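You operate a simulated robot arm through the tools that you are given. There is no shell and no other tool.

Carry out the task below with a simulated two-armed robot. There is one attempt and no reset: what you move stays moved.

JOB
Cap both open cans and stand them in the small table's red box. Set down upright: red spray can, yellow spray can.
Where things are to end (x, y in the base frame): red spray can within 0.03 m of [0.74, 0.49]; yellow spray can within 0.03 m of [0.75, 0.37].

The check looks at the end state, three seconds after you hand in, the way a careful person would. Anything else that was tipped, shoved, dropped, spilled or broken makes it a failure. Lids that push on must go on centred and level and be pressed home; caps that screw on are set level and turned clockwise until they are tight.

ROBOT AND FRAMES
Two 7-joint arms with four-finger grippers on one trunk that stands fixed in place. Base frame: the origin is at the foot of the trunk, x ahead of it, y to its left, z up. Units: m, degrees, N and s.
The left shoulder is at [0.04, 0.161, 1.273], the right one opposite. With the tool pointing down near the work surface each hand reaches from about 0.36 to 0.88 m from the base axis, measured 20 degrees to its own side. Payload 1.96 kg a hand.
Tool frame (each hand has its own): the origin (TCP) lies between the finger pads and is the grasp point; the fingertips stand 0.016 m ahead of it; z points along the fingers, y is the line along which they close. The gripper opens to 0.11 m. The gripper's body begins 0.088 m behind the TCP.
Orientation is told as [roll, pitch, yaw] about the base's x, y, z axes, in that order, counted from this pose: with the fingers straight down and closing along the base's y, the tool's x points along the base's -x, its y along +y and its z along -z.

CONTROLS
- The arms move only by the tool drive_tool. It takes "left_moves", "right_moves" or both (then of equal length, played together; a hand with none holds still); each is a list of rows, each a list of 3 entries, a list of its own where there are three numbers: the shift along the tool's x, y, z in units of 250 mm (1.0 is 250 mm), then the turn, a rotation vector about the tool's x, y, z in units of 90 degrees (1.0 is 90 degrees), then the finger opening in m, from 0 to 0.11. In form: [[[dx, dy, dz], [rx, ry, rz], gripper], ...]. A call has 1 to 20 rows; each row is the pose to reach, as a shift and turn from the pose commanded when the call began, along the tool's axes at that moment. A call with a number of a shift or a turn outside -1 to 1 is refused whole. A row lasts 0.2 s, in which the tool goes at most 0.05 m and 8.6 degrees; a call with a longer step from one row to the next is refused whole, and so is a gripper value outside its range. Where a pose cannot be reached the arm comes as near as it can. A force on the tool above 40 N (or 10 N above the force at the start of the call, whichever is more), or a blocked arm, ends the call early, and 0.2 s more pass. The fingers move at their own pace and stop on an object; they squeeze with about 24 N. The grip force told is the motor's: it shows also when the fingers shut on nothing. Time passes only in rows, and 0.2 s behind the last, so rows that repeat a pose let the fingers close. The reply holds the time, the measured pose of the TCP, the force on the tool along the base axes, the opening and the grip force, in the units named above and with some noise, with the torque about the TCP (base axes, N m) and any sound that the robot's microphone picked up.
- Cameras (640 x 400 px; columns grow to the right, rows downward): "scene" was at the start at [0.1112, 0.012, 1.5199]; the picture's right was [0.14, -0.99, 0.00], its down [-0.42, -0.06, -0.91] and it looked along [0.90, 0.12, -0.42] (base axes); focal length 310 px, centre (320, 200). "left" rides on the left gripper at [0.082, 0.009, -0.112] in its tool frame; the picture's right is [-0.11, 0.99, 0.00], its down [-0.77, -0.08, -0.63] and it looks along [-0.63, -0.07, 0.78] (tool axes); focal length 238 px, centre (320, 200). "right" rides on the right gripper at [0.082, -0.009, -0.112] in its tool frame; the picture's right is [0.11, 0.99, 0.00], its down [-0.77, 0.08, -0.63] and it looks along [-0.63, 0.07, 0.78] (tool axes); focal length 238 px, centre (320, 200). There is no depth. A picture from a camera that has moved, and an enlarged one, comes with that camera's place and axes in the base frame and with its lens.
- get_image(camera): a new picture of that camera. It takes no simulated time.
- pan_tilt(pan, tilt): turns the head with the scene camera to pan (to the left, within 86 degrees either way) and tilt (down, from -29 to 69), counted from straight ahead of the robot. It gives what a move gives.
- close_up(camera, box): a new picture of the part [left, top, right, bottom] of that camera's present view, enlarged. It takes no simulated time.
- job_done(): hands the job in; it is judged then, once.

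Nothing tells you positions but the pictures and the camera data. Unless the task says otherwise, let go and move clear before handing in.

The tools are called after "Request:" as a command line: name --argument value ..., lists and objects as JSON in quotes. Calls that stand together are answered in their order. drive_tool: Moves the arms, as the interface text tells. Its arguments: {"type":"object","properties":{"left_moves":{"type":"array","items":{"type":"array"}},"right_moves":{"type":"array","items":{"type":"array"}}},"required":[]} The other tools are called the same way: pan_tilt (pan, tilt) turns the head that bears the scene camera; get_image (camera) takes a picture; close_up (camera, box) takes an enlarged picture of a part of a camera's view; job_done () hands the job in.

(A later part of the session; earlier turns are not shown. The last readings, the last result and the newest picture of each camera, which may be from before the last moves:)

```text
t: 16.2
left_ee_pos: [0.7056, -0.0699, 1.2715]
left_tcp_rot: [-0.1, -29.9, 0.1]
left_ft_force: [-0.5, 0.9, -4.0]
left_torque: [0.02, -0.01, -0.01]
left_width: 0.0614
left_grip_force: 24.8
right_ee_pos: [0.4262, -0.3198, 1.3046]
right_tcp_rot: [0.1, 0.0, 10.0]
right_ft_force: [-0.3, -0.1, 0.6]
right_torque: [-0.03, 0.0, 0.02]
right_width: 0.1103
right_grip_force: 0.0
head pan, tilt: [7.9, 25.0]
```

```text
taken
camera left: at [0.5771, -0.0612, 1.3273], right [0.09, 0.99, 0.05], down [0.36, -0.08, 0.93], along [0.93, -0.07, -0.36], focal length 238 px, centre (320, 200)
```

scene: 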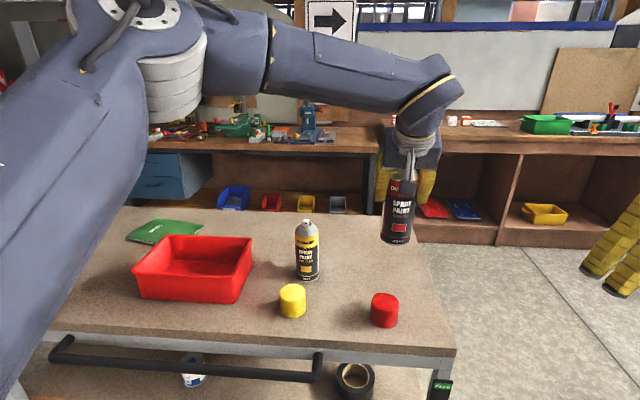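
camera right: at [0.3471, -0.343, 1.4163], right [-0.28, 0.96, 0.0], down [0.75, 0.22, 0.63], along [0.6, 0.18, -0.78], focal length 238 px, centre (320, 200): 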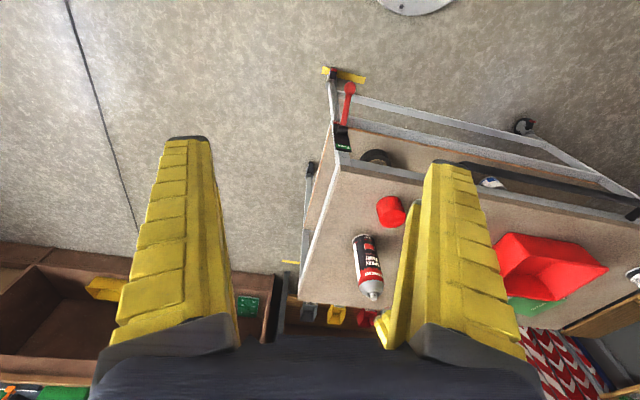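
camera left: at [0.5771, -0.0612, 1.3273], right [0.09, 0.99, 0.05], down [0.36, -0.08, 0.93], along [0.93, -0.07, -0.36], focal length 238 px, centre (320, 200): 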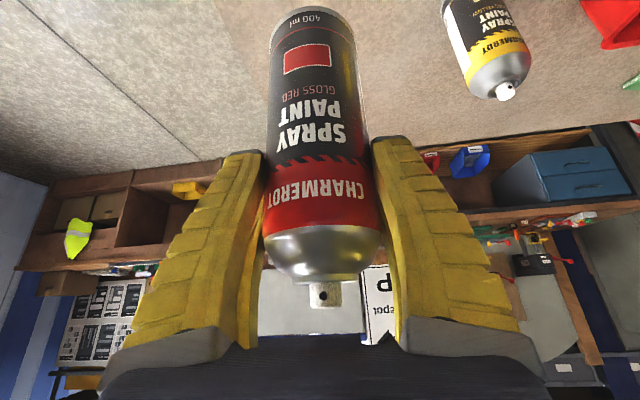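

Request:
drive_tool --left_moves '[[[0, 0.125, 0], [0, 0, 0], 0.0], [[0, 0.25, 0], [0, 0, 0], 0.0], [[0, 0.375, 0], [0, 0, 0], 0.0], [[0, 0.5, 0], [0, 0, 0], 0.0], [[0, 0.625, 0], [0, 0, 0], 0.0], [[0, 0.75, 0], [0, 0, 0], 0.0], [[0, 0.875, 0], [0, 0, 0], 0.0], [[0, 1.0, 0], [0, 0, 0], 0.0], [[0, 1.0, 0], [0, 0, 0], 0.0]]'

Request:
drive_tool --left_moves '[[[0, 0.125, 0], [0, 0, 0], 0.0], [[0, 0.25, 0], [0, 0, 0], 0.0], [[0, 0.375, 0], [0, 0, 0], 0.0], [[0, 0.5, 0], [0, 0, 0], 0.0], [[0, 0.625, 0], [0, 0, 0], 0.0], [[0, 0.75, 0], [0, 0, 0], 0.0], [[0, 0.875, 0], [0, 0, 0], 0.0], [[0, 1.0, 0], [0, 0, 0], 0.0], [[0, 1.0, 0], [0, 0, 0], 0.0]]'

Request:
get_image --camera "scene"

Request:
get_image --camera "left"

```text
t: 18.2
left_ee_pos: [0.7017, 0.1821, 1.2699]
left_tcp_rot: [-0.2, -29.9, 0.0]
left_ft_force: [0.5, 0.3, -4.5]
left_torque: [0.03, -0.02, 0.01]
left_width: 0.0614
left_grip_force: 23.6
right_ee_pos: [0.4252, -0.32, 1.3047]
right_tcp_rot: [0.1, 0.0, 10.0]
right_ft_force: [0.7, 0.4, -0.4]
right_torque: [0.02, -0.05, -0.01]
right_width: 0.1102
right_grip_force: 0.1
head pan, tilt: [7.9, 25.0]
```

```text
t: 20.2
left_ee_pos: [0.6999, 0.434, 1.2703]
left_tcp_rot: [-0.1, -29.9, 0.0]
left_ft_force: [0.0, -0.1, -2.8]
left_torque: [-0.04, 0.01, -0.02]
left_width: 0.0615
left_grip_force: 23.8
right_ee_pos: [0.4262, -0.3186, 1.3046]
right_tcp_rot: [0.1, 0.0, 10.2]
right_ft_force: [-0.4, 0.0, 0.6]
right_torque: [-0.02, 0.01, -0.01]
right_width: 0.1103
right_grip_force: 0.0
head pan, tilt: [7.9, 25.0]
```

```text
taken
```

scene: 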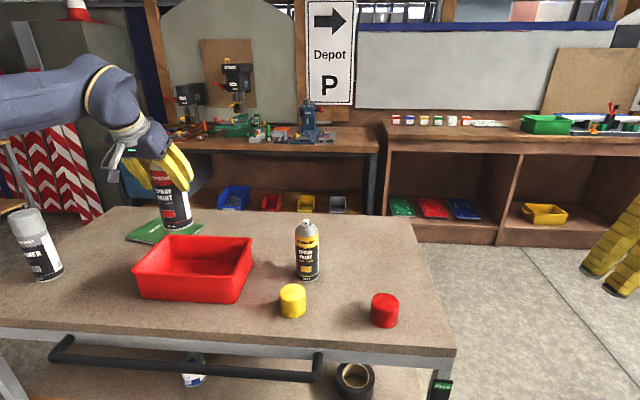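

```text
taken
camera left: at [0.5716, 0.4415, 1.326], right [0.09, 0.99, 0.05], down [0.35, -0.08, 0.93], along [0.93, -0.07, -0.36], focal length 238 px, centre (320, 200)
```

left: 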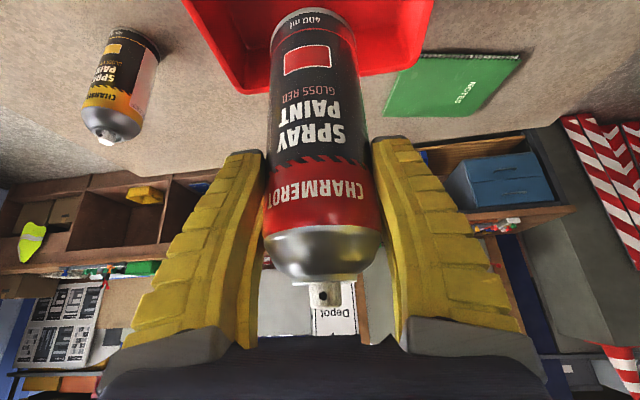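

The red can is now over the box area. I'm taking close-ups of the box to find its walls, rim height and floor before lowering.

Request:
close_up --camera "scene" --box '[120, 220, 270, 315]'

Request:
close_up --camera "scene" --box '[80, 110, 280, 250]'

Request:
close_up --camera "left" --box '[180, 0, 440, 120]'

```text
4.21 times, centred on (195, 268) of scene
camera zoom: at [0.1112, 0.0122, 1.5199], right [0.14, -0.99, 0.0], down [-0.42, -0.06, -0.91], along [0.9, 0.12, -0.42], focal length 1306 px, centre (846, -84)
```

zoom: 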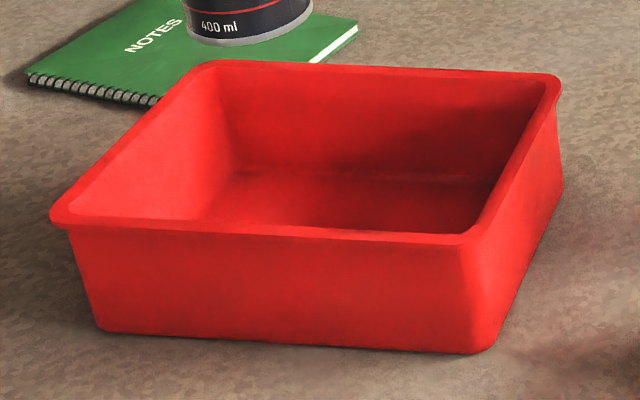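

```text
2.86 times, centred on (180, 180) of scene
camera zoom: at [0.1112, 0.0122, 1.5199], right [0.14, -0.99, 0.0], down [-0.42, -0.06, -0.91], along [0.9, 0.12, -0.42], focal length 886 px, centre (720, 257)
```

zoom: 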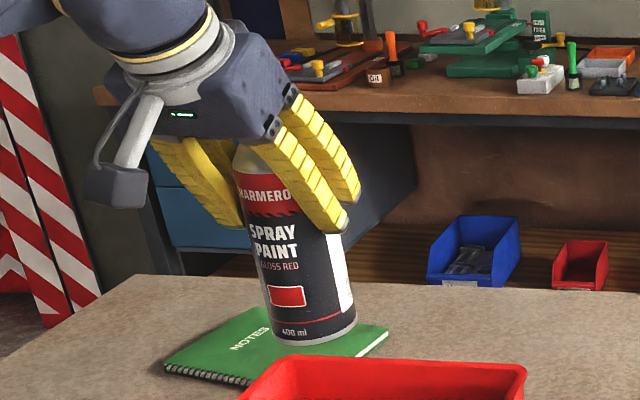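

```text
2.46 times, centred on (310, 60) of left
camera zoom: at [0.5716, 0.4415, 1.326], right [0.09, 0.99, 0.05], down [0.35, -0.08, 0.93], along [0.93, -0.07, -0.36], focal length 587 px, centre (345, 545)
```

zoom: 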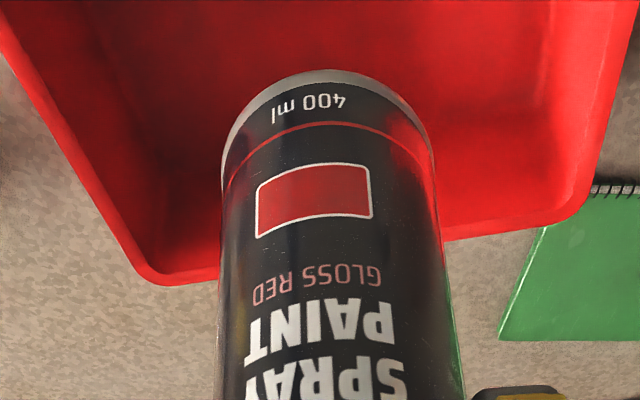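

The box floor spans about x 0.67–0.84 and y 0.31–0.56, with the rim near z 1.04. The can axis sits about 5 mm ahead of the TCP. I'm moving over (0.74, 0.49) and lowering most of the way, stopping above the floor.

Request:
drive_tool --left_moves '[[[-0.06, 0.112, 0.035], [0, 0, 0], 0.0], [[-0.121, 0.224, 0.07], [0, 0, 0], 0.0], [[-0.121, 0.224, 0.07], [0, 0, 0], 0.0], [[-0.061, 0.224, 0.174], [0, 0, 0], 0.0], [[-0.001, 0.224, 0.278], [0, 0, 0], 0.0], [[0.059, 0.224, 0.382], [0, 0, 0], 0.0], [[0.119, 0.224, 0.486], [0, 0, 0], 0.0], [[0.179, 0.224, 0.59], [0, 0, 0], 0.0], [[0.239, 0.224, 0.694], [0, 0, 0], 0.0], [[0.239, 0.224, 0.694], [0, 0, 0], 0.0]]'

Request:
close_up --camera "scene" --box '[80, 150, 280, 310]'

Request:
get_image --camera "left"

```text
t: 22.4
left_ee_pos: [0.7343, 0.4869, 1.0896]
left_tcp_rot: [-0.1, -30.1, 0.0]
left_ft_force: [0.3, -0.1, -3.2]
left_torque: [0.01, -0.01, 0.0]
left_width: 0.061
left_grip_force: 24.7
left hand out of reach, approached as far as the arm can: row 1, 2, 3, 4, 5
right_ee_pos: [0.4253, -0.3187, 1.3047]
right_tcp_rot: [0.2, 0.1, 10.1]
right_ft_force: [-0.5, -0.6, -0.5]
right_torque: [-0.01, 0.01, 0.04]
right_width: 0.1101
right_grip_force: 0.0
head pan, tilt: [7.9, 25.0]
```

```text
2.50 times, centred on (180, 230) of scene
camera zoom: at [0.1116, 0.012, 1.5199], right [0.14, -0.99, 0.0], down [-0.42, -0.06, -0.91], along [0.9, 0.12, -0.42], focal length 776 px, centre (670, 125)
```

zoom: 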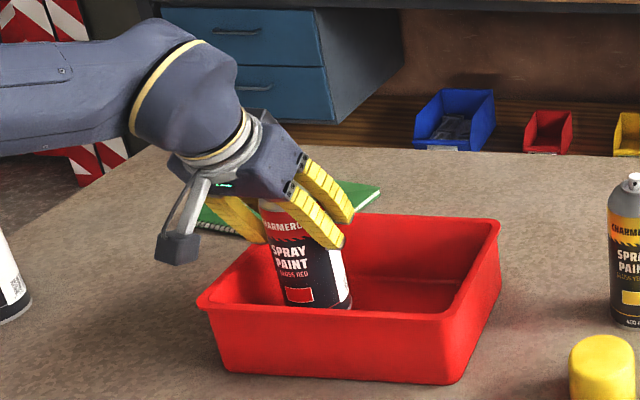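

```text
taken
camera left: at [0.6074, 0.4947, 1.1454], right [0.09, 0.99, 0.05], down [0.35, -0.08, 0.93], along [0.93, -0.07, -0.36], focal length 238 px, centre (320, 200)
```

left: 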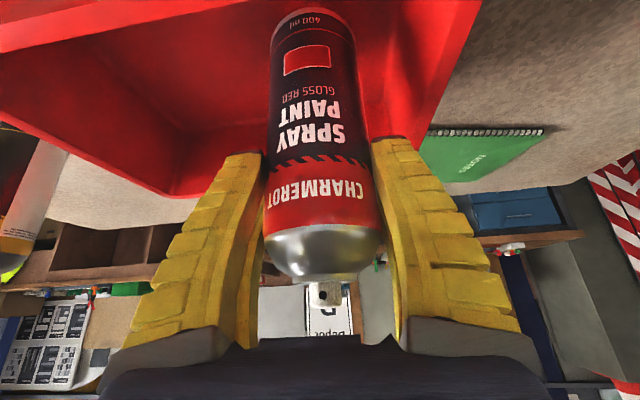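

The can is inside the box at about (0.74, 0.487), so I'm lowering gently until it touches the floor.

Request:
drive_tool --left_moves '[[[0.012, 0.004, 0.021], [0, 0, 0], 0.0], [[0.024, 0.008, 0.042], [0, 0, 0], 0.0], [[0.036, 0.008, 0.0624], [0, 0, 0], 0.0], [[0.036, 0.008, 0.0624], [0, 0, 0], 0.0]]'

Request:
drive_tool --left_moves '[[[0.002, 0, 0.0035], [0, 0, 0], 0.0], [[0.004, 0, 0.007], [0, 0, 0], 0.0], [[0.004, 0, 0.007], [0, 0, 0], 0.0]]'

```text
t: 23.4
left_ee_pos: [0.7357, 0.489, 1.0729]
left_tcp_rot: [-0.1, -29.9, 0.0]
left_ft_force: [-0.1, 0.3, -4.7]
left_torque: [0.01, 0.01, 0.0]
left_width: 0.0612
left_grip_force: 24.4
right_ee_pos: [0.4254, -0.3187, 1.3048]
right_tcp_rot: [0.1, 0.1, 10.1]
right_ft_force: [0.2, 0.4, -0.3]
right_torque: [0.01, 0.03, 0.05]
right_width: 0.11
right_grip_force: 0.1
head pan, tilt: [7.9, 25.0]
```

```text
t: 24.2
left_ee_pos: [0.737, 0.4902, 1.0707]
left_tcp_rot: [-0.1, -30.0, 0.0]
left_ft_force: [-0.1, -0.7, -4.1]
left_torque: [0.01, 0.02, 0.0]
left_width: 0.0612
left_grip_force: 23.7
right_ee_pos: [0.4254, -0.3185, 1.3039]
right_tcp_rot: [0.1, 0.0, 10.1]
right_ft_force: [0.0, 0.1, 0.1]
right_torque: [0.02, 0.02, 0.0]
right_width: 0.1098
right_grip_force: 0.1
head pan, tilt: [7.9, 25.0]
```

Request:
drive_tool --left_moves '[[[0.002, 0, 0.0035], [0, 0, 0], 0.0], [[0.004, 0, 0.007], [0, 0, 0], 0.0], [[0.004, 0, 0.007], [0, 0, 0], 0.0]]'

Request:
close_up --camera "scene" --box '[130, 210, 250, 300]'

```text
t: 25.0
left_ee_pos: [0.7356, 0.4888, 1.0692]
left_tcp_rot: [-0.1, -30.1, 0.0]
left_ft_force: [0.5, -0.4, 2.0]
left_torque: [-0.03, 0.17, 0.0]
left_width: 0.0614
left_grip_force: 24.2
right_ee_pos: [0.4255, -0.3197, 1.3032]
right_tcp_rot: [0.1, 0.0, 10.1]
right_ft_force: [0.3, 0.4, -0.6]
right_torque: [-0.02, 0.0, 0.01]
right_width: 0.1101
right_grip_force: 0.0
head pan, tilt: [7.9, 25.0]
```

```text
4.44 times, centred on (190, 255) of scene
camera zoom: at [0.1111, 0.0119, 1.5199], right [0.14, -0.99, 0.0], down [-0.42, -0.06, -0.91], along [0.9, 0.12, -0.42], focal length 1379 px, centre (898, -44)
```

zoom: 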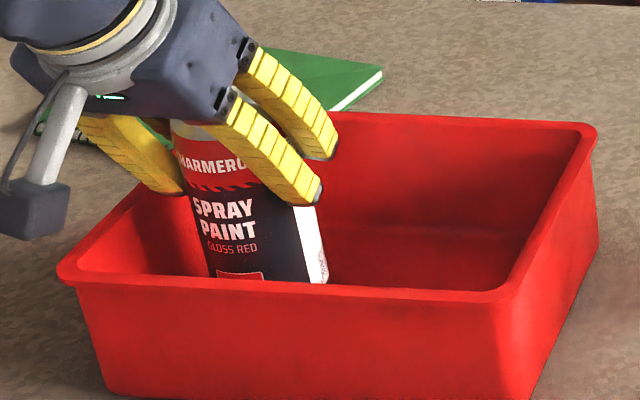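

It has touched the floor, with the load now carried there. I'm opening the fingers just enough to release the can.

Request:
drive_tool --left_moves '[[[0, 0, 0], [0, 0, 0], 0.064], [[0, 0, 0], [0, 0, 0], 0.068], [[0, 0, 0], [0, 0, 0], 0.074], [[0, 0, 0], [0, 0, 0], 0.08], [[0, 0, 0], [0, 0, 0], 0.08]]'

Request:
get_image --camera "left"

Request:
close_up --camera "scene" --box '[130, 210, 250, 300]'

```text
t: 26.2
left_ee_pos: [0.7364, 0.489, 1.0693]
left_tcp_rot: [-0.1, -29.9, -0.1]
left_ft_force: [0.0, 0.1, -0.2]
left_torque: [0.05, 0.01, 0.02]
left_width: 0.0827
left_grip_force: 1.7
right_ee_pos: [0.4254, -0.3181, 1.3043]
right_tcp_rot: [0.1, 0.1, 10.1]
right_ft_force: [-0.8, -0.3, -0.6]
right_torque: [-0.02, 0.03, 0.0]
right_width: 0.1101
right_grip_force: 0.1
head pan, tilt: [7.9, 25.0]
```

```text
taken
camera left: at [0.6079, 0.4981, 1.1245], right [0.09, 0.99, 0.05], down [0.35, -0.08, 0.93], along [0.93, -0.07, -0.36], focal length 238 px, centre (320, 200)
```

left: 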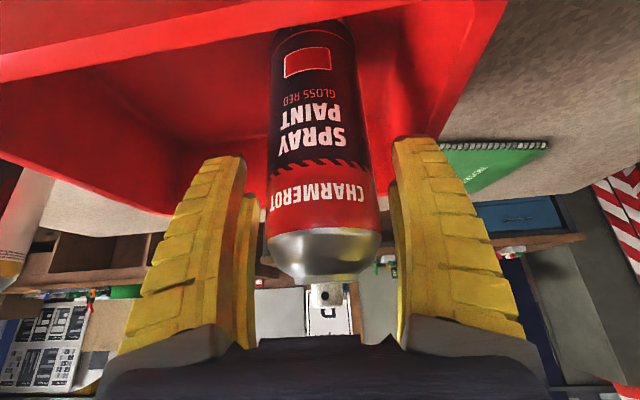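

```text
4.44 times, centred on (190, 255) of scene
camera zoom: at [0.1112, 0.012, 1.5199], right [0.14, -0.99, 0.0], down [-0.42, -0.06, -0.91], along [0.9, 0.12, -0.42], focal length 1379 px, centre (898, -44)
```

zoom: 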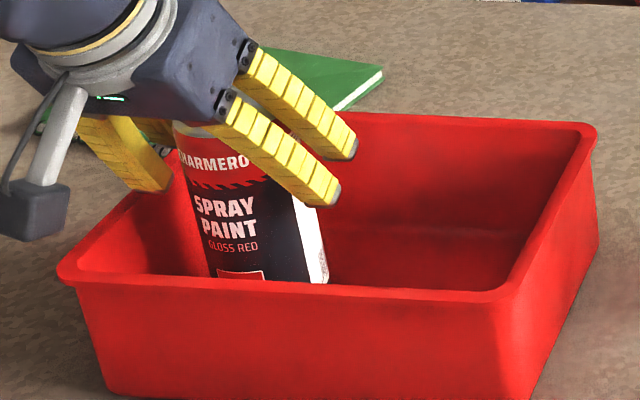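

The can is released and standing. I'm retreating back along the tool axis.

Request:
drive_tool --left_moves '[[[0, 0, -0.08], [0, 0, 0], 0.085], [[0, 0, -0.18], [0, 0, 0], 0.09], [[0, 0, -0.3], [0, 0, 0], 0.1], [[0, 0, -0.42], [0, 0, 0], 0.11], [[0, 0, -0.52], [0, 0, 0], 0.11], [[0, 0, -0.6], [0, 0, 0], 0.11], [[0, 0, -0.6], [0, 0, 0], 0.11]]'

Request:
get_image --camera "left"

Request:
close_up --camera "scene" --box '[110, 180, 260, 310]'

```text
t: 27.8
left_ee_pos: [0.6586, 0.4894, 1.1987]
left_tcp_rot: [0.0, -30.0, 0.1]
left_ft_force: [0.1, 0.4, -0.2]
left_torque: [0.0, 0.0, 0.0]
left_width: 0.11
left_grip_force: 0.1
right_ee_pos: [0.4248, -0.3197, 1.3048]
right_tcp_rot: [0.1, 0.1, 10.1]
right_ft_force: [-0.2, -0.3, -0.4]
right_torque: [0.01, -0.05, 0.01]
right_width: 0.1101
right_grip_force: 0.1
head pan, tilt: [7.9, 25.0]
```

```text
taken
camera left: at [0.5316, 0.4983, 1.2542], right [0.09, 0.99, 0.05], down [0.35, -0.08, 0.93], along [0.93, -0.07, -0.36], focal length 238 px, centre (320, 200)
```

left: 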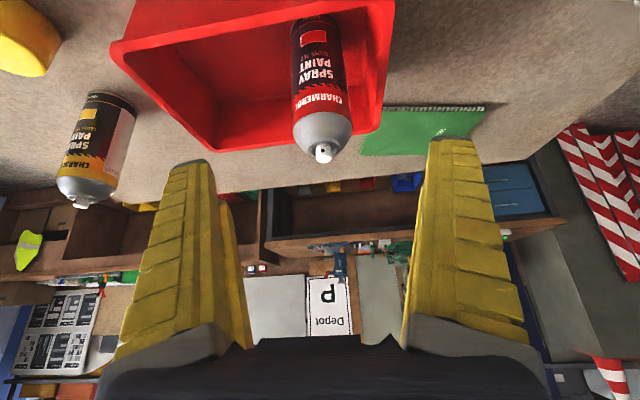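

```text
3.08 times, centred on (185, 245) of scene
camera zoom: at [0.111, 0.0119, 1.5199], right [0.14, -0.99, 0.0], down [-0.42, -0.06, -0.91], along [0.9, 0.12, -0.42], focal length 955 px, centre (735, 62)
```

zoom: 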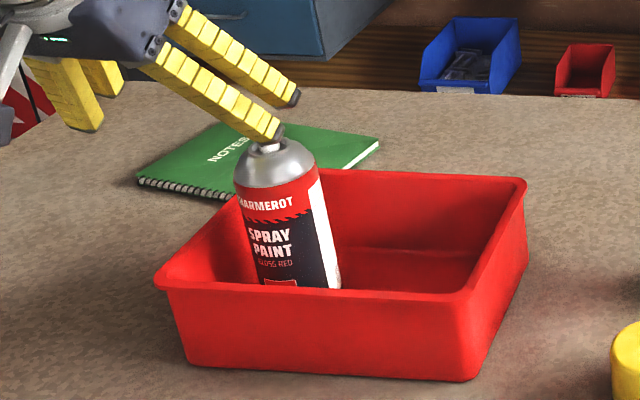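

The red can stands upright in the box. Before fetching the cap, I'm testing whether this hand can reach the capping height (about z 1.20) above the can at this pitch.

Request:
drive_tool --left_moves '[[[-0.092, 0, 0.053], [0, 0, 0], 0.11], [[-0.185, 0, 0.107], [0, 0, 0], 0.11], [[-0.277, 0, 0.16], [0, 0, 0], 0.11], [[-0.277, 0, 0.16], [0, 0, 0], 0.11]]'

Request:
get_image --camera "left"

Request:
close_up --camera "scene" --box '[80, 130, 260, 310]'

```text
t: 28.8
left_ee_pos: [0.714, 0.49, 1.1996]
left_tcp_rot: [-0.1, -30.0, 0.0]
left_ft_force: [-0.2, 1.0, 0.3]
left_torque: [0.02, 0.0, 0.01]
left_width: 0.11
left_grip_force: 0.1
left hand out of reach, approached as far as the arm can: row 3, 4
right_ee_pos: [0.4248, -0.3194, 1.3043]
right_tcp_rot: [0.1, 0.0, 10.2]
right_ft_force: [-0.9, 0.2, 0.0]
right_torque: [-0.02, -0.06, 0.0]
right_width: 0.1101
right_grip_force: 0.2
head pan, tilt: [7.9, 25.0]
```

```text
taken
camera left: at [0.5875, 0.4996, 1.2555], right [0.09, 0.99, 0.05], down [0.35, -0.08, 0.93], along [0.93, -0.07, -0.36], focal length 238 px, centre (320, 200)
```

left: 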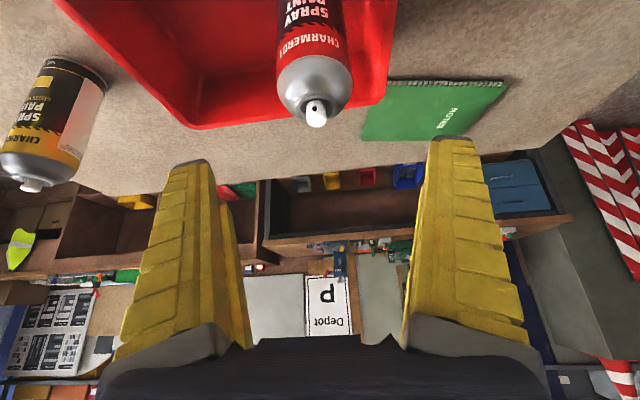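

```text
2.22 times, centred on (170, 220) of scene
camera zoom: at [0.1109, 0.0122, 1.5199], right [0.14, -0.99, 0.0], down [-0.42, -0.06, -0.91], along [0.9, 0.12, -0.42], focal length 689 px, centre (653, 156)
```

zoom: 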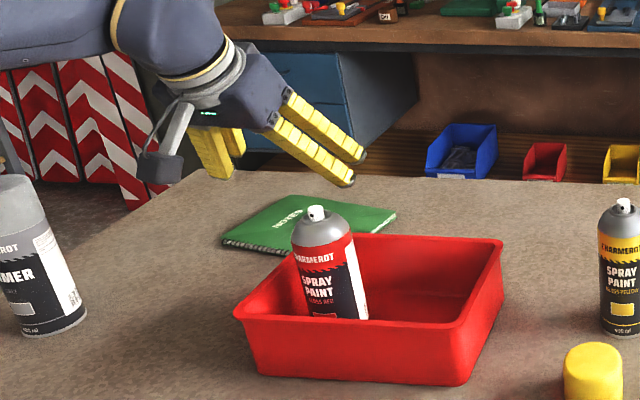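

At this pitch the limit is x of about 0.714 at z 1.20, just short of the can. I'm yawing the hand 25° outward in place so it lines up with the shoulder, then testing the reach again.

Request:
drive_tool --left_moves '[[[0, 0, 0], [-0.035, 0, -0.06], 0.11], [[0, 0, 0], [-0.07, 0, -0.12], 0.11], [[0, 0, 0], [-0.104, 0, -0.181], 0.11], [[0, 0, 0], [-0.139, 0, -0.241], 0.11], [[0, 0, 0], [-0.139, 0, -0.241], 0.11]]'

```text
t: 30.0
left_ee_pos: [0.7173, 0.4905, 1.1955]
left_tcp_rot: [0.0, -29.8, 25.1]
left_ft_force: [-0.5, 0.2, 0.3]
left_torque: [0.02, -0.01, 0.01]
left_width: 0.11
left_grip_force: 0.1
right_ee_pos: [0.4246, -0.3194, 1.3048]
right_tcp_rot: [0.0, 0.1, 10.1]
right_ft_force: [-0.4, -0.6, 0.1]
right_torque: [0.01, -0.03, 0.03]
right_width: 0.1099
right_grip_force: 0.0
head pan, tilt: [7.9, 25.0]
```

Request:
drive_tool --left_moves '[[[-0.044, -0.021, 0.014], [0, 0, 0], 0.11], [[-0.0885, -0.0423, 0.028], [0, 0, 0], 0.11], [[-0.0885, -0.0423, 0.028], [0, 0, 0], 0.11]]'

Request:
get_image --camera "left"

Request:
close_up --camera "scene" --box '[80, 130, 260, 310]'

```text
t: 30.8
left_ee_pos: [0.7419, 0.4891, 1.2033]
left_tcp_rot: [-0.1, -29.9, 25.1]
left_ft_force: [0.0, -0.2, 0.2]
left_torque: [0.0, 0.02, -0.02]
left_width: 0.11
left_grip_force: 0.0
right_ee_pos: [0.4248, -0.3187, 1.3041]
right_tcp_rot: [0.1, 0.0, 10.1]
right_ft_force: [-0.9, 0.4, -0.1]
right_torque: [-0.01, -0.02, 0.02]
right_width: 0.1101
right_grip_force: 0.0
head pan, tilt: [7.9, 25.0]
```

```text
taken
camera left: at [0.622, 0.4433, 1.2584], right [-0.34, 0.94, 0.05], down [0.36, 0.08, 0.93], along [0.87, 0.33, -0.36], focal length 238 px, centre (320, 200)
```

left: 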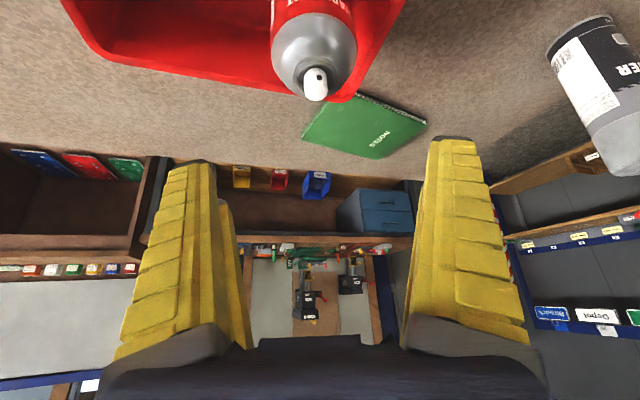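

```text
2.22 times, centred on (170, 220) of scene
camera zoom: at [0.1112, 0.012, 1.5199], right [0.14, -0.99, 0.0], down [-0.42, -0.06, -0.91], along [0.9, 0.12, -0.42], focal length 689 px, centre (653, 156)
```

zoom: 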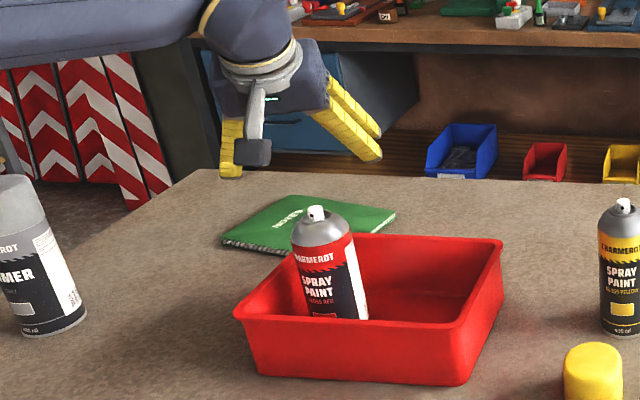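

Reach is fine with 25° of yaw. I'm measuring the red can's top precisely from here.

Request:
close_up --camera "left" --box '[255, 0, 375, 110]'

Request:
close_up --camera "scene" --box '[150, 205, 200, 245]'

```text
3.64 times, centred on (315, 55) of left
camera zoom: at [0.622, 0.4433, 1.2584], right [-0.34, 0.94, 0.05], down [0.36, 0.08, 0.93], along [0.87, 0.33, -0.36], focal length 867 px, centre (338, 727)
```

zoom: 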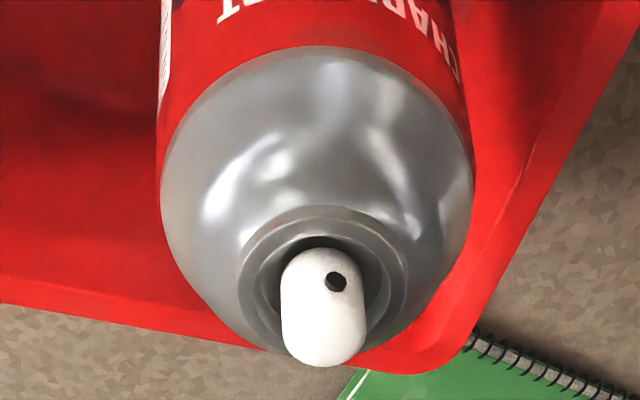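

```text
10.00 times, centred on (175, 225) of scene
camera zoom: at [0.1112, 0.012, 1.5199], right [0.14, -0.99, 0.0], down [-0.42, -0.06, -0.91], along [0.9, 0.12, -0.42], focal length 3102 px, centre (1770, -50)
```

zoom: 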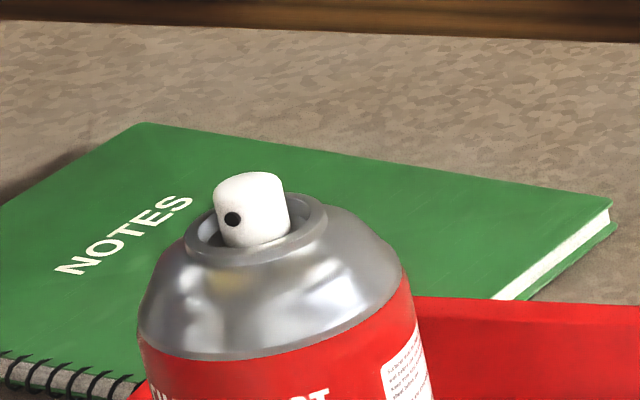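

The can's axis is at (0.735, 0.4875) and its valve rim at z of about 1.123; both cameras agree. Now I'm heading back to fetch the red cap, staying high and in front of the yellow can.

Request:
drive_tool --left_moves '[[[0.083, -0.072, -0.061], [0.02, 0, 0.034], 0.11], [[0.167, -0.144, -0.123], [0.04, 0, 0.069], 0.11], [[0.25, -0.216, -0.184], [0.06, 0, 0.103], 0.11], [[0.333, -0.287, -0.245], [0.079, 0, 0.138], 0.11], [[0.416, -0.359, -0.306], [0.099, 0, 0.172], 0.11], [[0.5, -0.431, -0.368], [0.119, 0, 0.207], 0.11], [[0.583, -0.503, -0.429], [0.139, 0, 0.241], 0.11], [[0.583, -0.503, -0.429], [0.139, 0, 0.241], 0.11]]'

Request:
drive_tool --left_moves '[[[0, -0.15, 0], [0, 0, 0], 0.11], [[0, -0.3, 0], [0, 0, 0], 0.11], [[0, -0.45, 0], [0, 0, 0], 0.11], [[0, -0.6, 0], [0, 0, 0], 0.11], [[0, -0.75, 0], [0, 0, 0], 0.11], [[0, -0.9, 0], [0, 0, 0], 0.11], [[0, -1.0, 0], [0, 0, 0], 0.11], [[0, -1.0, 0], [0, 0, 0], 0.11]]'

```text
t: 32.6
left_ee_pos: [0.6343, 0.3009, 1.2201]
left_tcp_rot: [-0.2, -29.9, 0.0]
left_ft_force: [0.8, 0.0, 1.1]
left_torque: [0.02, -0.01, 0.01]
left_width: 0.1099
left_grip_force: 0.0
right_ee_pos: [0.4256, -0.3197, 1.3046]
right_tcp_rot: [0.1, 0.0, 10.1]
right_ft_force: [-0.5, 0.1, 0.1]
right_torque: [0.0, -0.01, -0.01]
right_width: 0.11
right_grip_force: 0.1
head pan, tilt: [7.9, 25.0]
```

```text
t: 34.4
left_ee_pos: [0.6293, 0.0498, 1.2233]
left_tcp_rot: [0.0, -29.9, -0.1]
left_ft_force: [0.4, -1.4, 0.2]
left_torque: [-0.01, 0.0, -0.01]
left_width: 0.1097
left_grip_force: 0.2
right_ee_pos: [0.4259, -0.3195, 1.3045]
right_tcp_rot: [0.0, 0.0, 10.2]
right_ft_force: [0.5, -0.6, -1.9]
right_torque: [0.0, 0.03, -0.01]
right_width: 0.1098
right_grip_force: 0.1
head pan, tilt: [7.9, 25.0]
```

Request:
drive_tool --left_moves '[[[0.064, -0.088, 0.076], [0, 0, 0], 0.11], [[0.129, -0.176, 0.153], [0, 0, 0], 0.11], [[0.193, -0.264, 0.229], [0, 0, 0], 0.11], [[0.258, -0.352, 0.306], [0, 0, 0], 0.11], [[0.322, -0.44, 0.382], [0, 0, 0], 0.11], [[0.322, -0.44, 0.382], [0, 0, 0], 0.11]]'

Request:
get_image --camera "left"

Request:
get_image --camera "scene"

```text
t: 35.8
left_ee_pos: [0.6089, -0.0613, 1.0999]
left_tcp_rot: [-0.1, -30.0, 0.1]
left_ft_force: [-0.1, 0.6, 0.3]
left_torque: [0.02, 0.0, 0.03]
left_width: 0.1104
left_grip_force: 0.1
right_ee_pos: [0.426, -0.3193, 1.3036]
right_tcp_rot: [0.1, 0.0, 10.0]
right_ft_force: [0.5, 0.3, -0.2]
right_torque: [0.03, -0.01, -0.03]
right_width: 0.1099
right_grip_force: 0.0
head pan, tilt: [7.9, 25.0]
```

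```text
taken
camera left: at [0.4811, -0.0522, 1.1559], right [0.09, 0.99, 0.05], down [0.35, -0.08, 0.93], along [0.93, -0.07, -0.36], focal length 238 px, centre (320, 200)
```

left: 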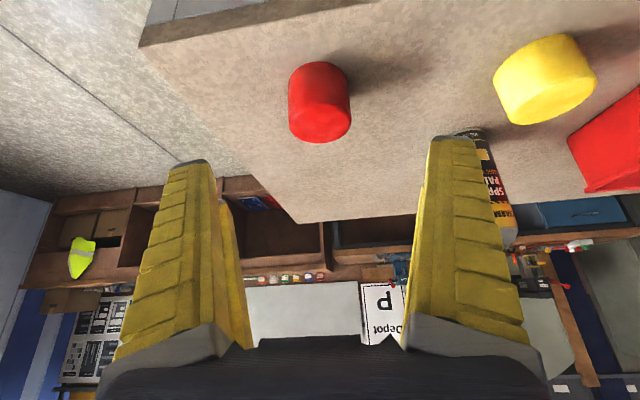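

```text
taken
```

scene: 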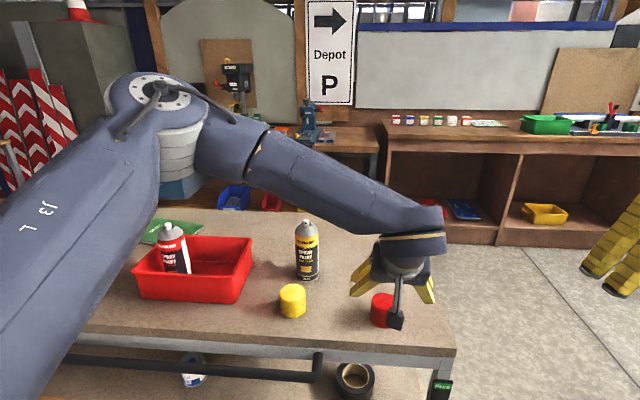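

Request:
close_up --camera "left" --box '[270, 50, 370, 150]'

Request:
close_up --camera "right" --box '[360, 180, 430, 240]'

```text
4.00 times, centred on (320, 100) of left
camera zoom: at [0.4811, -0.0522, 1.1559], right [0.09, 0.99, 0.05], down [0.35, -0.08, 0.93], along [0.93, -0.07, -0.36], focal length 953 px, centre (320, 600)
```

zoom: 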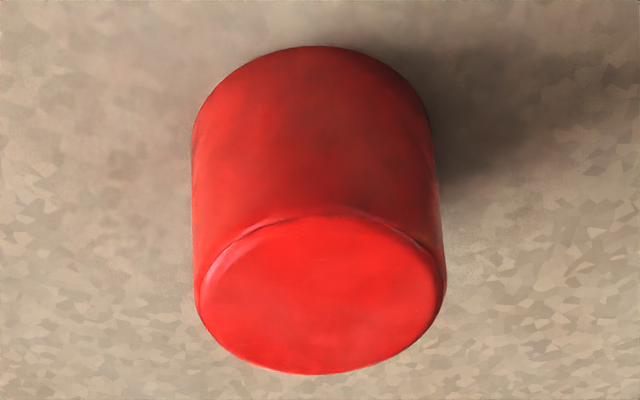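

```text
6.67 times, centred on (395, 210) of right
camera zoom: at [0.347, -0.3428, 1.4164], right [-0.28, 0.96, 0.0], down [0.75, 0.22, 0.63], along [0.6, 0.18, -0.78], focal length 1589 px, centre (-180, 133)
```

zoom: 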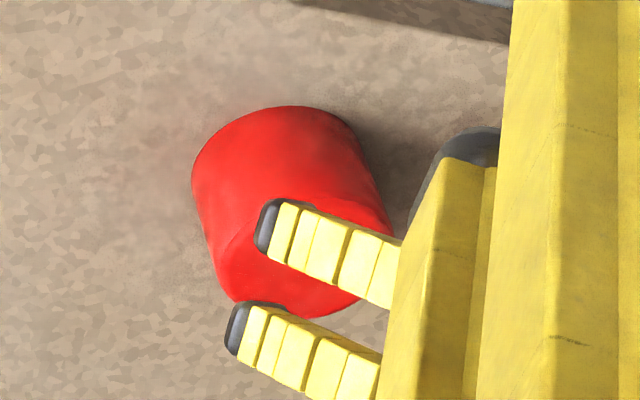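

The red cap's axis is at about (0.681, -0.062) and its top is near z 0.997, right along the tool axis. I'm advancing most of the way, then re-checking.

Request:
drive_tool --left_moves '[[[0, 0, 0.1], [0, 0, 0], 0.11], [[0, 0, 0.2], [0, 0, 0], 0.11], [[0, 0, 0.3], [0, 0, 0], 0.11], [[-0.002, 0, 0.4], [0, 0, 0], 0.11], [[-0.003, 0, 0.47], [0, 0, 0], 0.11], [[-0.003, 0, 0.47], [0, 0, 0], 0.11]]'

Request:
get_image --camera "left"

Request:
close_up --camera "scene" --box '[330, 240, 450, 340]'

Request:
close_up --camera "right" --box '[340, 180, 430, 260]'

```text
t: 37.2
left_ee_pos: [0.6688, -0.0613, 0.9979]
left_tcp_rot: [-0.1, -29.9, -0.1]
left_ft_force: [0.1, 0.5, -0.3]
left_torque: [-0.01, -0.01, 0.01]
left_width: 0.1102
left_grip_force: 0.1
right_ee_pos: [0.4254, -0.3184, 1.3043]
right_tcp_rot: [0.1, -0.1, 10.2]
right_ft_force: [-0.2, 0.4, 0.0]
right_torque: [0.03, 0.01, 0.0]
right_width: 0.1101
right_grip_force: 0.1
head pan, tilt: [7.9, 25.0]
```

```text
taken
camera left: at [0.5419, -0.0536, 1.0537], right [0.09, 0.99, 0.05], down [0.35, -0.08, 0.93], along [0.93, -0.07, -0.36], focal length 238 px, centre (320, 200)
```

left: 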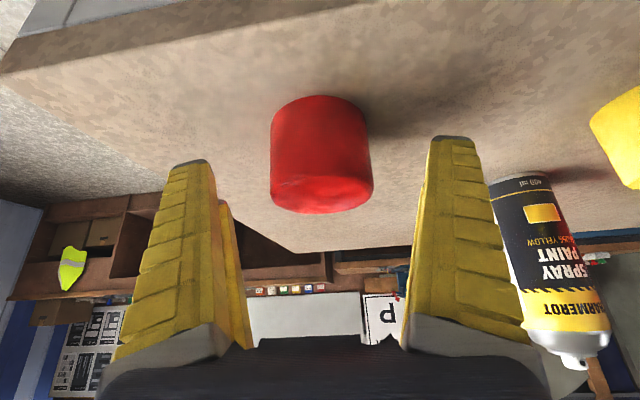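

```text
4.00 times, centred on (390, 290) of scene
camera zoom: at [0.1113, 0.0119, 1.5199], right [0.14, -0.99, 0.0], down [-0.42, -0.06, -0.91], along [0.9, 0.12, -0.42], focal length 1241 px, centre (40, -160)
```

zoom: 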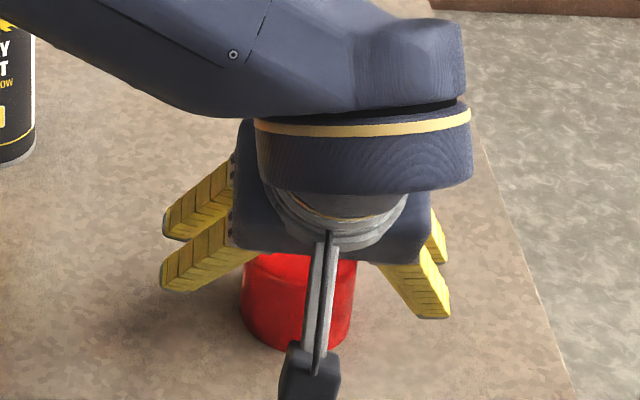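

```text
5.00 times, centred on (385, 220) of right
camera zoom: at [0.347, -0.3426, 1.4164], right [-0.28, 0.96, 0.0], down [0.75, 0.22, 0.63], along [0.6, 0.18, -0.78], focal length 1192 px, centre (-5, 100)
```

zoom: 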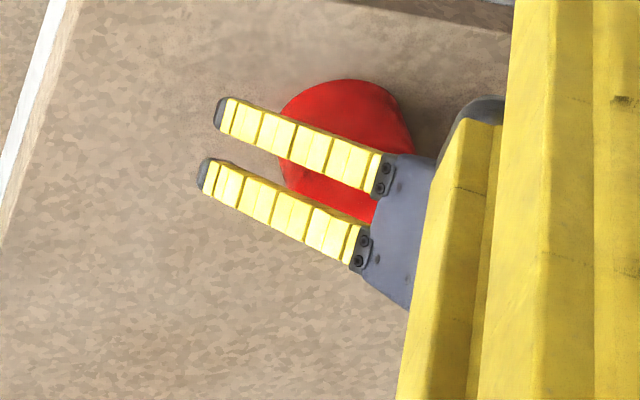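

Request:
drive_tool --left_moves '[[[-0.002, 0, 0.045], [0, 0, 0], 0.11], [[-0.004, 0, 0.092], [0, 0, 0], 0.11], [[-0.004, 0, 0.092], [0, 0, 0], 0.1]]'

Request:
get_image --camera "left"

Request:
close_up --camera "right" --box '[340, 180, 430, 260]'

```text
t: 38.0
left_ee_pos: [0.6839, -0.0611, 0.9803]
left_tcp_rot: [-0.1, -30.0, 0.0]
left_ft_force: [-0.3, -0.3, 0.5]
left_torque: [0.04, -0.03, 0.01]
left_width: 0.1015
left_grip_force: 1.1
right_ee_pos: [0.4253, -0.3201, 1.3048]
right_tcp_rot: [0.1, 0.1, 10.1]
right_ft_force: [0.4, -0.1, 0.9]
right_torque: [-0.01, 0.0, 0.02]
right_width: 0.1099
right_grip_force: 0.0
head pan, tilt: [7.9, 25.0]
```

```text
taken
camera left: at [0.5546, -0.0525, 1.0345], right [0.09, 0.99, 0.05], down [0.35, -0.08, 0.93], along [0.93, -0.07, -0.36], focal length 238 px, centre (320, 200)
```

left: 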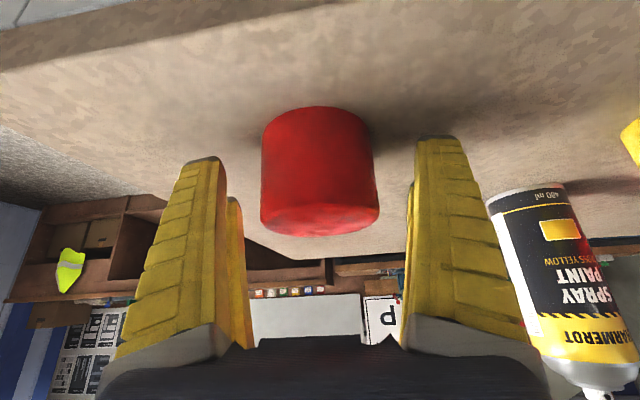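

```text
5.00 times, centred on (385, 220) of right
camera zoom: at [0.347, -0.3425, 1.4164], right [-0.28, 0.96, 0.0], down [0.75, 0.22, 0.63], along [0.6, 0.18, -0.78], focal length 1192 px, centre (-5, 100)
```

zoom: 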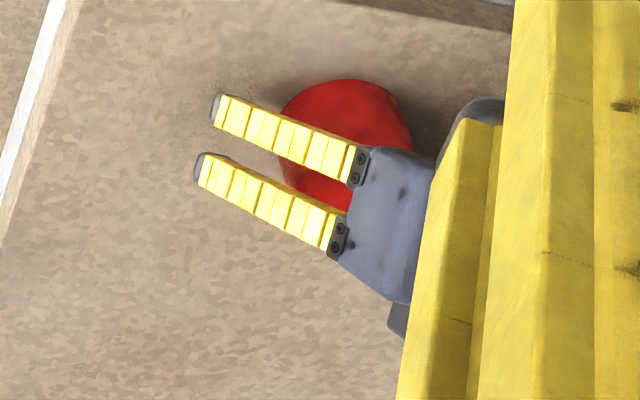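

The cap is centred between the fingers, so I'm closing on it gently.

Request:
drive_tool --left_moves '[[[0, 0, 0], [0, 0, 0], 0.088], [[0, 0, 0], [0, 0, 0], 0.078], [[0, 0, 0], [0, 0, 0], 0.07], [[0, 0, 0], [0, 0, 0], 0.064], [[0, 0, 0], [0, 0, 0], 0.05], [[0, 0, 0], [0, 0, 0], 0.0], [[0, 0, 0], [0, 0, 0], 0.0]]'

Request:
get_image --camera "left"

Request:
close_up --camera "scene" --box '[330, 240, 450, 340]'

```text
t: 39.6
left_ee_pos: [0.682, -0.0607, 0.9789]
left_tcp_rot: [-0.1, -30.0, 0.0]
left_ft_force: [-3.0, 0.1, 5.4]
left_torque: [0.1, 0.24, 0.01]
left_width: 0.0601
left_grip_force: 23.5
right_ee_pos: [0.4255, -0.3189, 1.3038]
right_tcp_rot: [0.1, -0.1, 10.1]
right_ft_force: [0.3, 0.4, 1.0]
right_torque: [-0.04, 0.01, -0.01]
right_width: 0.11
right_grip_force: 0.1
head pan, tilt: [7.9, 25.0]
```

```text
taken
camera left: at [0.5543, -0.0526, 1.0351], right [0.09, 0.99, 0.05], down [0.35, -0.08, 0.93], along [0.93, -0.07, -0.36], focal length 238 px, centre (320, 200)
```

left: 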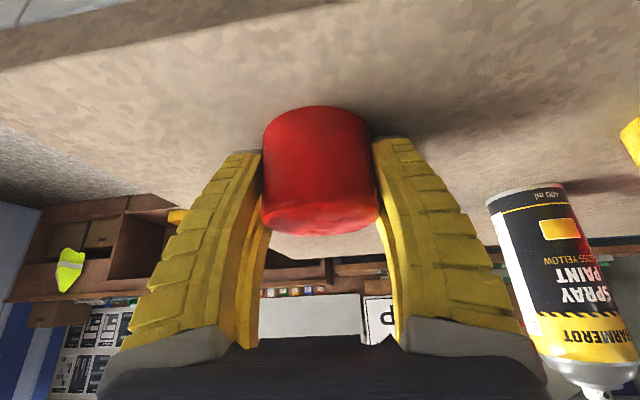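

```text
4.00 times, centred on (390, 290) of scene
camera zoom: at [0.1108, 0.012, 1.5199], right [0.14, -0.99, 0.0], down [-0.42, -0.06, -0.91], along [0.9, 0.12, -0.42], focal length 1241 px, centre (40, -160)
```

zoom: 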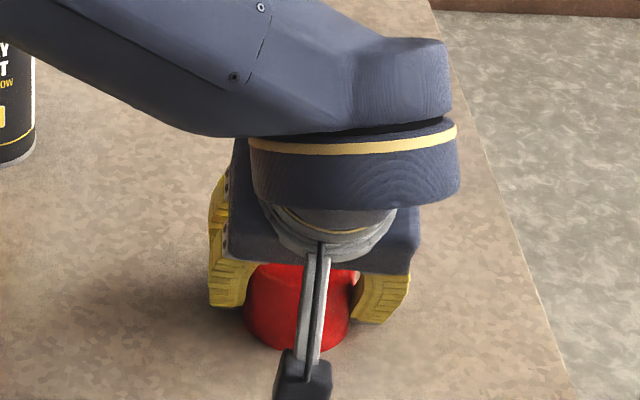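

The cap is gripped. I'm lifting it 4 cm and checking that it's level in the fingers.

Request:
drive_tool --left_moves '[[[-0.02, 0, -0.035], [0, 0, 0], 0.0], [[-0.04, 0, -0.069], [0, 0, 0], 0.0], [[-0.06, 0, -0.104], [0, 0, 0], 0.0], [[-0.08, 0, -0.139], [0, 0, 0], 0.0], [[-0.08, 0, -0.139], [0, 0, 0], 0.0]]'

Request:
close_up --camera "left" --box '[220, 80, 420, 260]'

Request:
close_up --camera "right" --box '[340, 180, 430, 260]'

Request:
close_up --camera "scene" --box '[330, 240, 450, 340]'

```text
t: 40.8
left_ee_pos: [0.6819, -0.0614, 1.0194]
left_tcp_rot: [-0.2, -29.9, 0.0]
left_ft_force: [-0.1, 0.2, 0.0]
left_torque: [0.0, -0.02, 0.01]
left_width: 0.0595
left_grip_force: 23.9
right_ee_pos: [0.4247, -0.3191, 1.3042]
right_tcp_rot: [0.1, 0.0, 10.2]
right_ft_force: [-0.5, 0.0, 0.1]
right_torque: [0.02, 0.0, -0.06]
right_width: 0.11
right_grip_force: 0.0
head pan, tilt: [7.9, 25.0]
```

```text
2.22 times, centred on (320, 170) of left
camera zoom: at [0.5544, -0.0531, 1.0743], right [0.09, 0.99, 0.05], down [0.35, -0.08, 0.93], along [0.93, -0.07, -0.36], focal length 530 px, centre (320, 267)
```

zoom: 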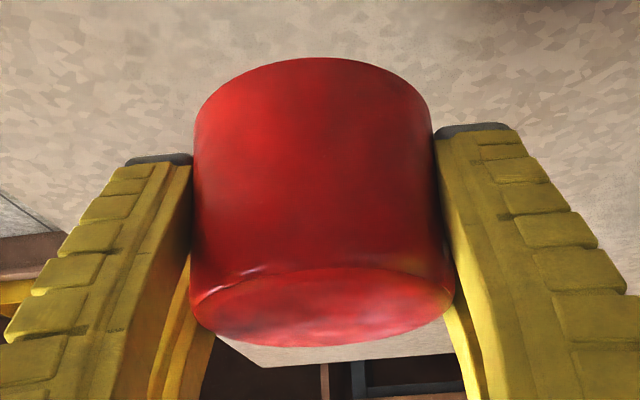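

```text
5.00 times, centred on (385, 220) of right
camera zoom: at [0.3469, -0.3425, 1.4164], right [-0.28, 0.96, 0.0], down [0.75, 0.22, 0.63], along [0.6, 0.18, -0.78], focal length 1192 px, centre (-5, 100)
```

zoom: 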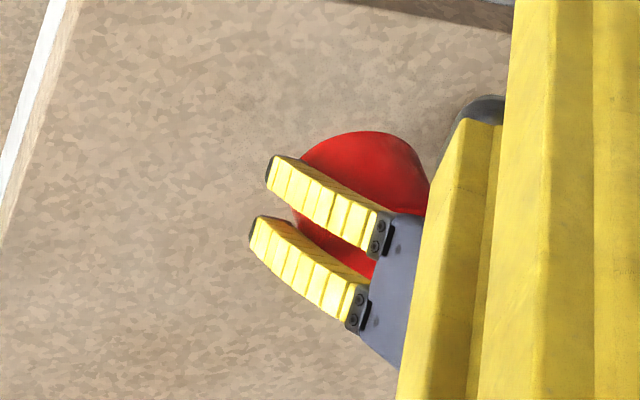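

```text
4.00 times, centred on (390, 290) of scene
camera zoom: at [0.1111, 0.012, 1.5199], right [0.14, -0.99, 0.0], down [-0.42, -0.06, -0.91], along [0.9, 0.12, -0.42], focal length 1241 px, centre (40, -160)
```

zoom: 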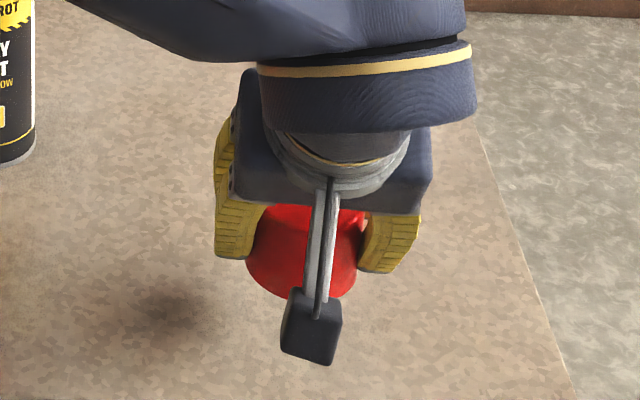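

The cap sits level in the grip, reaching about 0.032 m below the TCP. I'm carrying it up and over toward the red can, turning to the 25° yaw on the way.

Request:
drive_tool --left_moves '[[[-0.021, 0.092, -0.107], [0, 0, 0], 0.0], [[-0.042, 0.184, -0.215], [0, 0, 0], 0.0], [[-0.063, 0.276, -0.322], [0, 0, 0], 0.0], [[-0.084, 0.368, -0.429], [0, 0, 0], 0.0], [[-0.105, 0.46, -0.536], [0, 0, 0], 0.0], [[-0.126, 0.552, -0.644], [0, 0, 0], 0.0], [[-0.147, 0.644, -0.751], [0, 0, 0], 0.0], [[-0.147, 0.644, -0.751], [0, 0, 0], 0.0]]'

Request:
drive_tool --left_moves '[[[-0.009, 0.12, 0.005], [-0.017, 0, -0.03], 0.0], [[-0.017, 0.24, 0.01], [-0.035, 0, -0.06], 0.0], [[-0.026, 0.36, 0.015], [-0.052, 0, -0.09], 0.0], [[-0.035, 0.48, 0.02], [-0.07, 0, -0.12], 0.0], [[-0.043, 0.6, 0.025], [-0.087, 0, -0.151], 0.0], [[-0.052, 0.72, 0.03], [-0.104, 0, -0.181], 0.0], [[-0.06, 0.84, 0.035], [-0.122, 0, -0.211], 0.0], [[-0.069, 0.96, 0.04], [-0.139, 0, -0.241], 0.0], [[-0.069, 0.96, 0.04], [-0.139, 0, -0.241], 0.0]]'

Request:
get_image --camera "scene"

Request:
get_image --camera "left"

```text
t: 42.6
left_ee_pos: [0.6194, 0.0962, 1.2006]
left_tcp_rot: [-0.1, -29.9, 0.0]
left_ft_force: [-0.3, 1.1, 0.0]
left_torque: [-0.01, -0.01, 0.04]
left_width: 0.0593
left_grip_force: 24.2
right_ee_pos: [0.4252, -0.3189, 1.3051]
right_tcp_rot: [0.1, 0.0, 10.0]
right_ft_force: [-0.3, -0.5, -0.8]
right_torque: [-0.01, 0.02, -0.02]
right_width: 0.1101
right_grip_force: 0.0
head pan, tilt: [7.9, 25.0]
```

```text
t: 44.6
left_ee_pos: [0.6388, 0.3392, 1.2002]
left_tcp_rot: [-0.1, -29.9, 25.1]
left_ft_force: [-0.7, -0.5, 0.4]
left_torque: [0.0, 0.02, -0.02]
left_width: 0.0592
left_grip_force: 24.2
right_ee_pos: [0.4257, -0.3194, 1.3048]
right_tcp_rot: [0.2, -0.1, 10.1]
right_ft_force: [0.2, -0.6, -0.4]
right_torque: [-0.01, 0.01, -0.02]
right_width: 0.1099
right_grip_force: 0.0
head pan, tilt: [7.9, 25.0]
```

```text
taken
```

scene: 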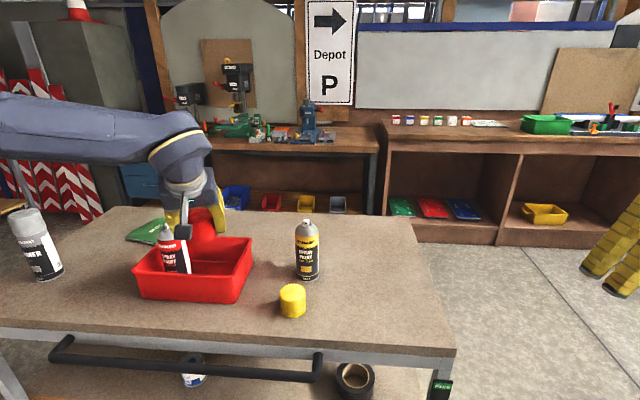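

```text
taken
camera left: at [0.5191, 0.2935, 1.2555], right [-0.34, 0.94, 0.05], down [0.36, 0.08, 0.93], along [0.87, 0.33, -0.36], focal length 238 px, centre (320, 200)
```

left: 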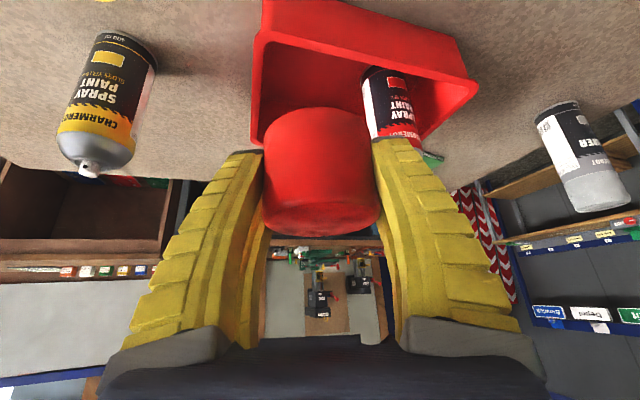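

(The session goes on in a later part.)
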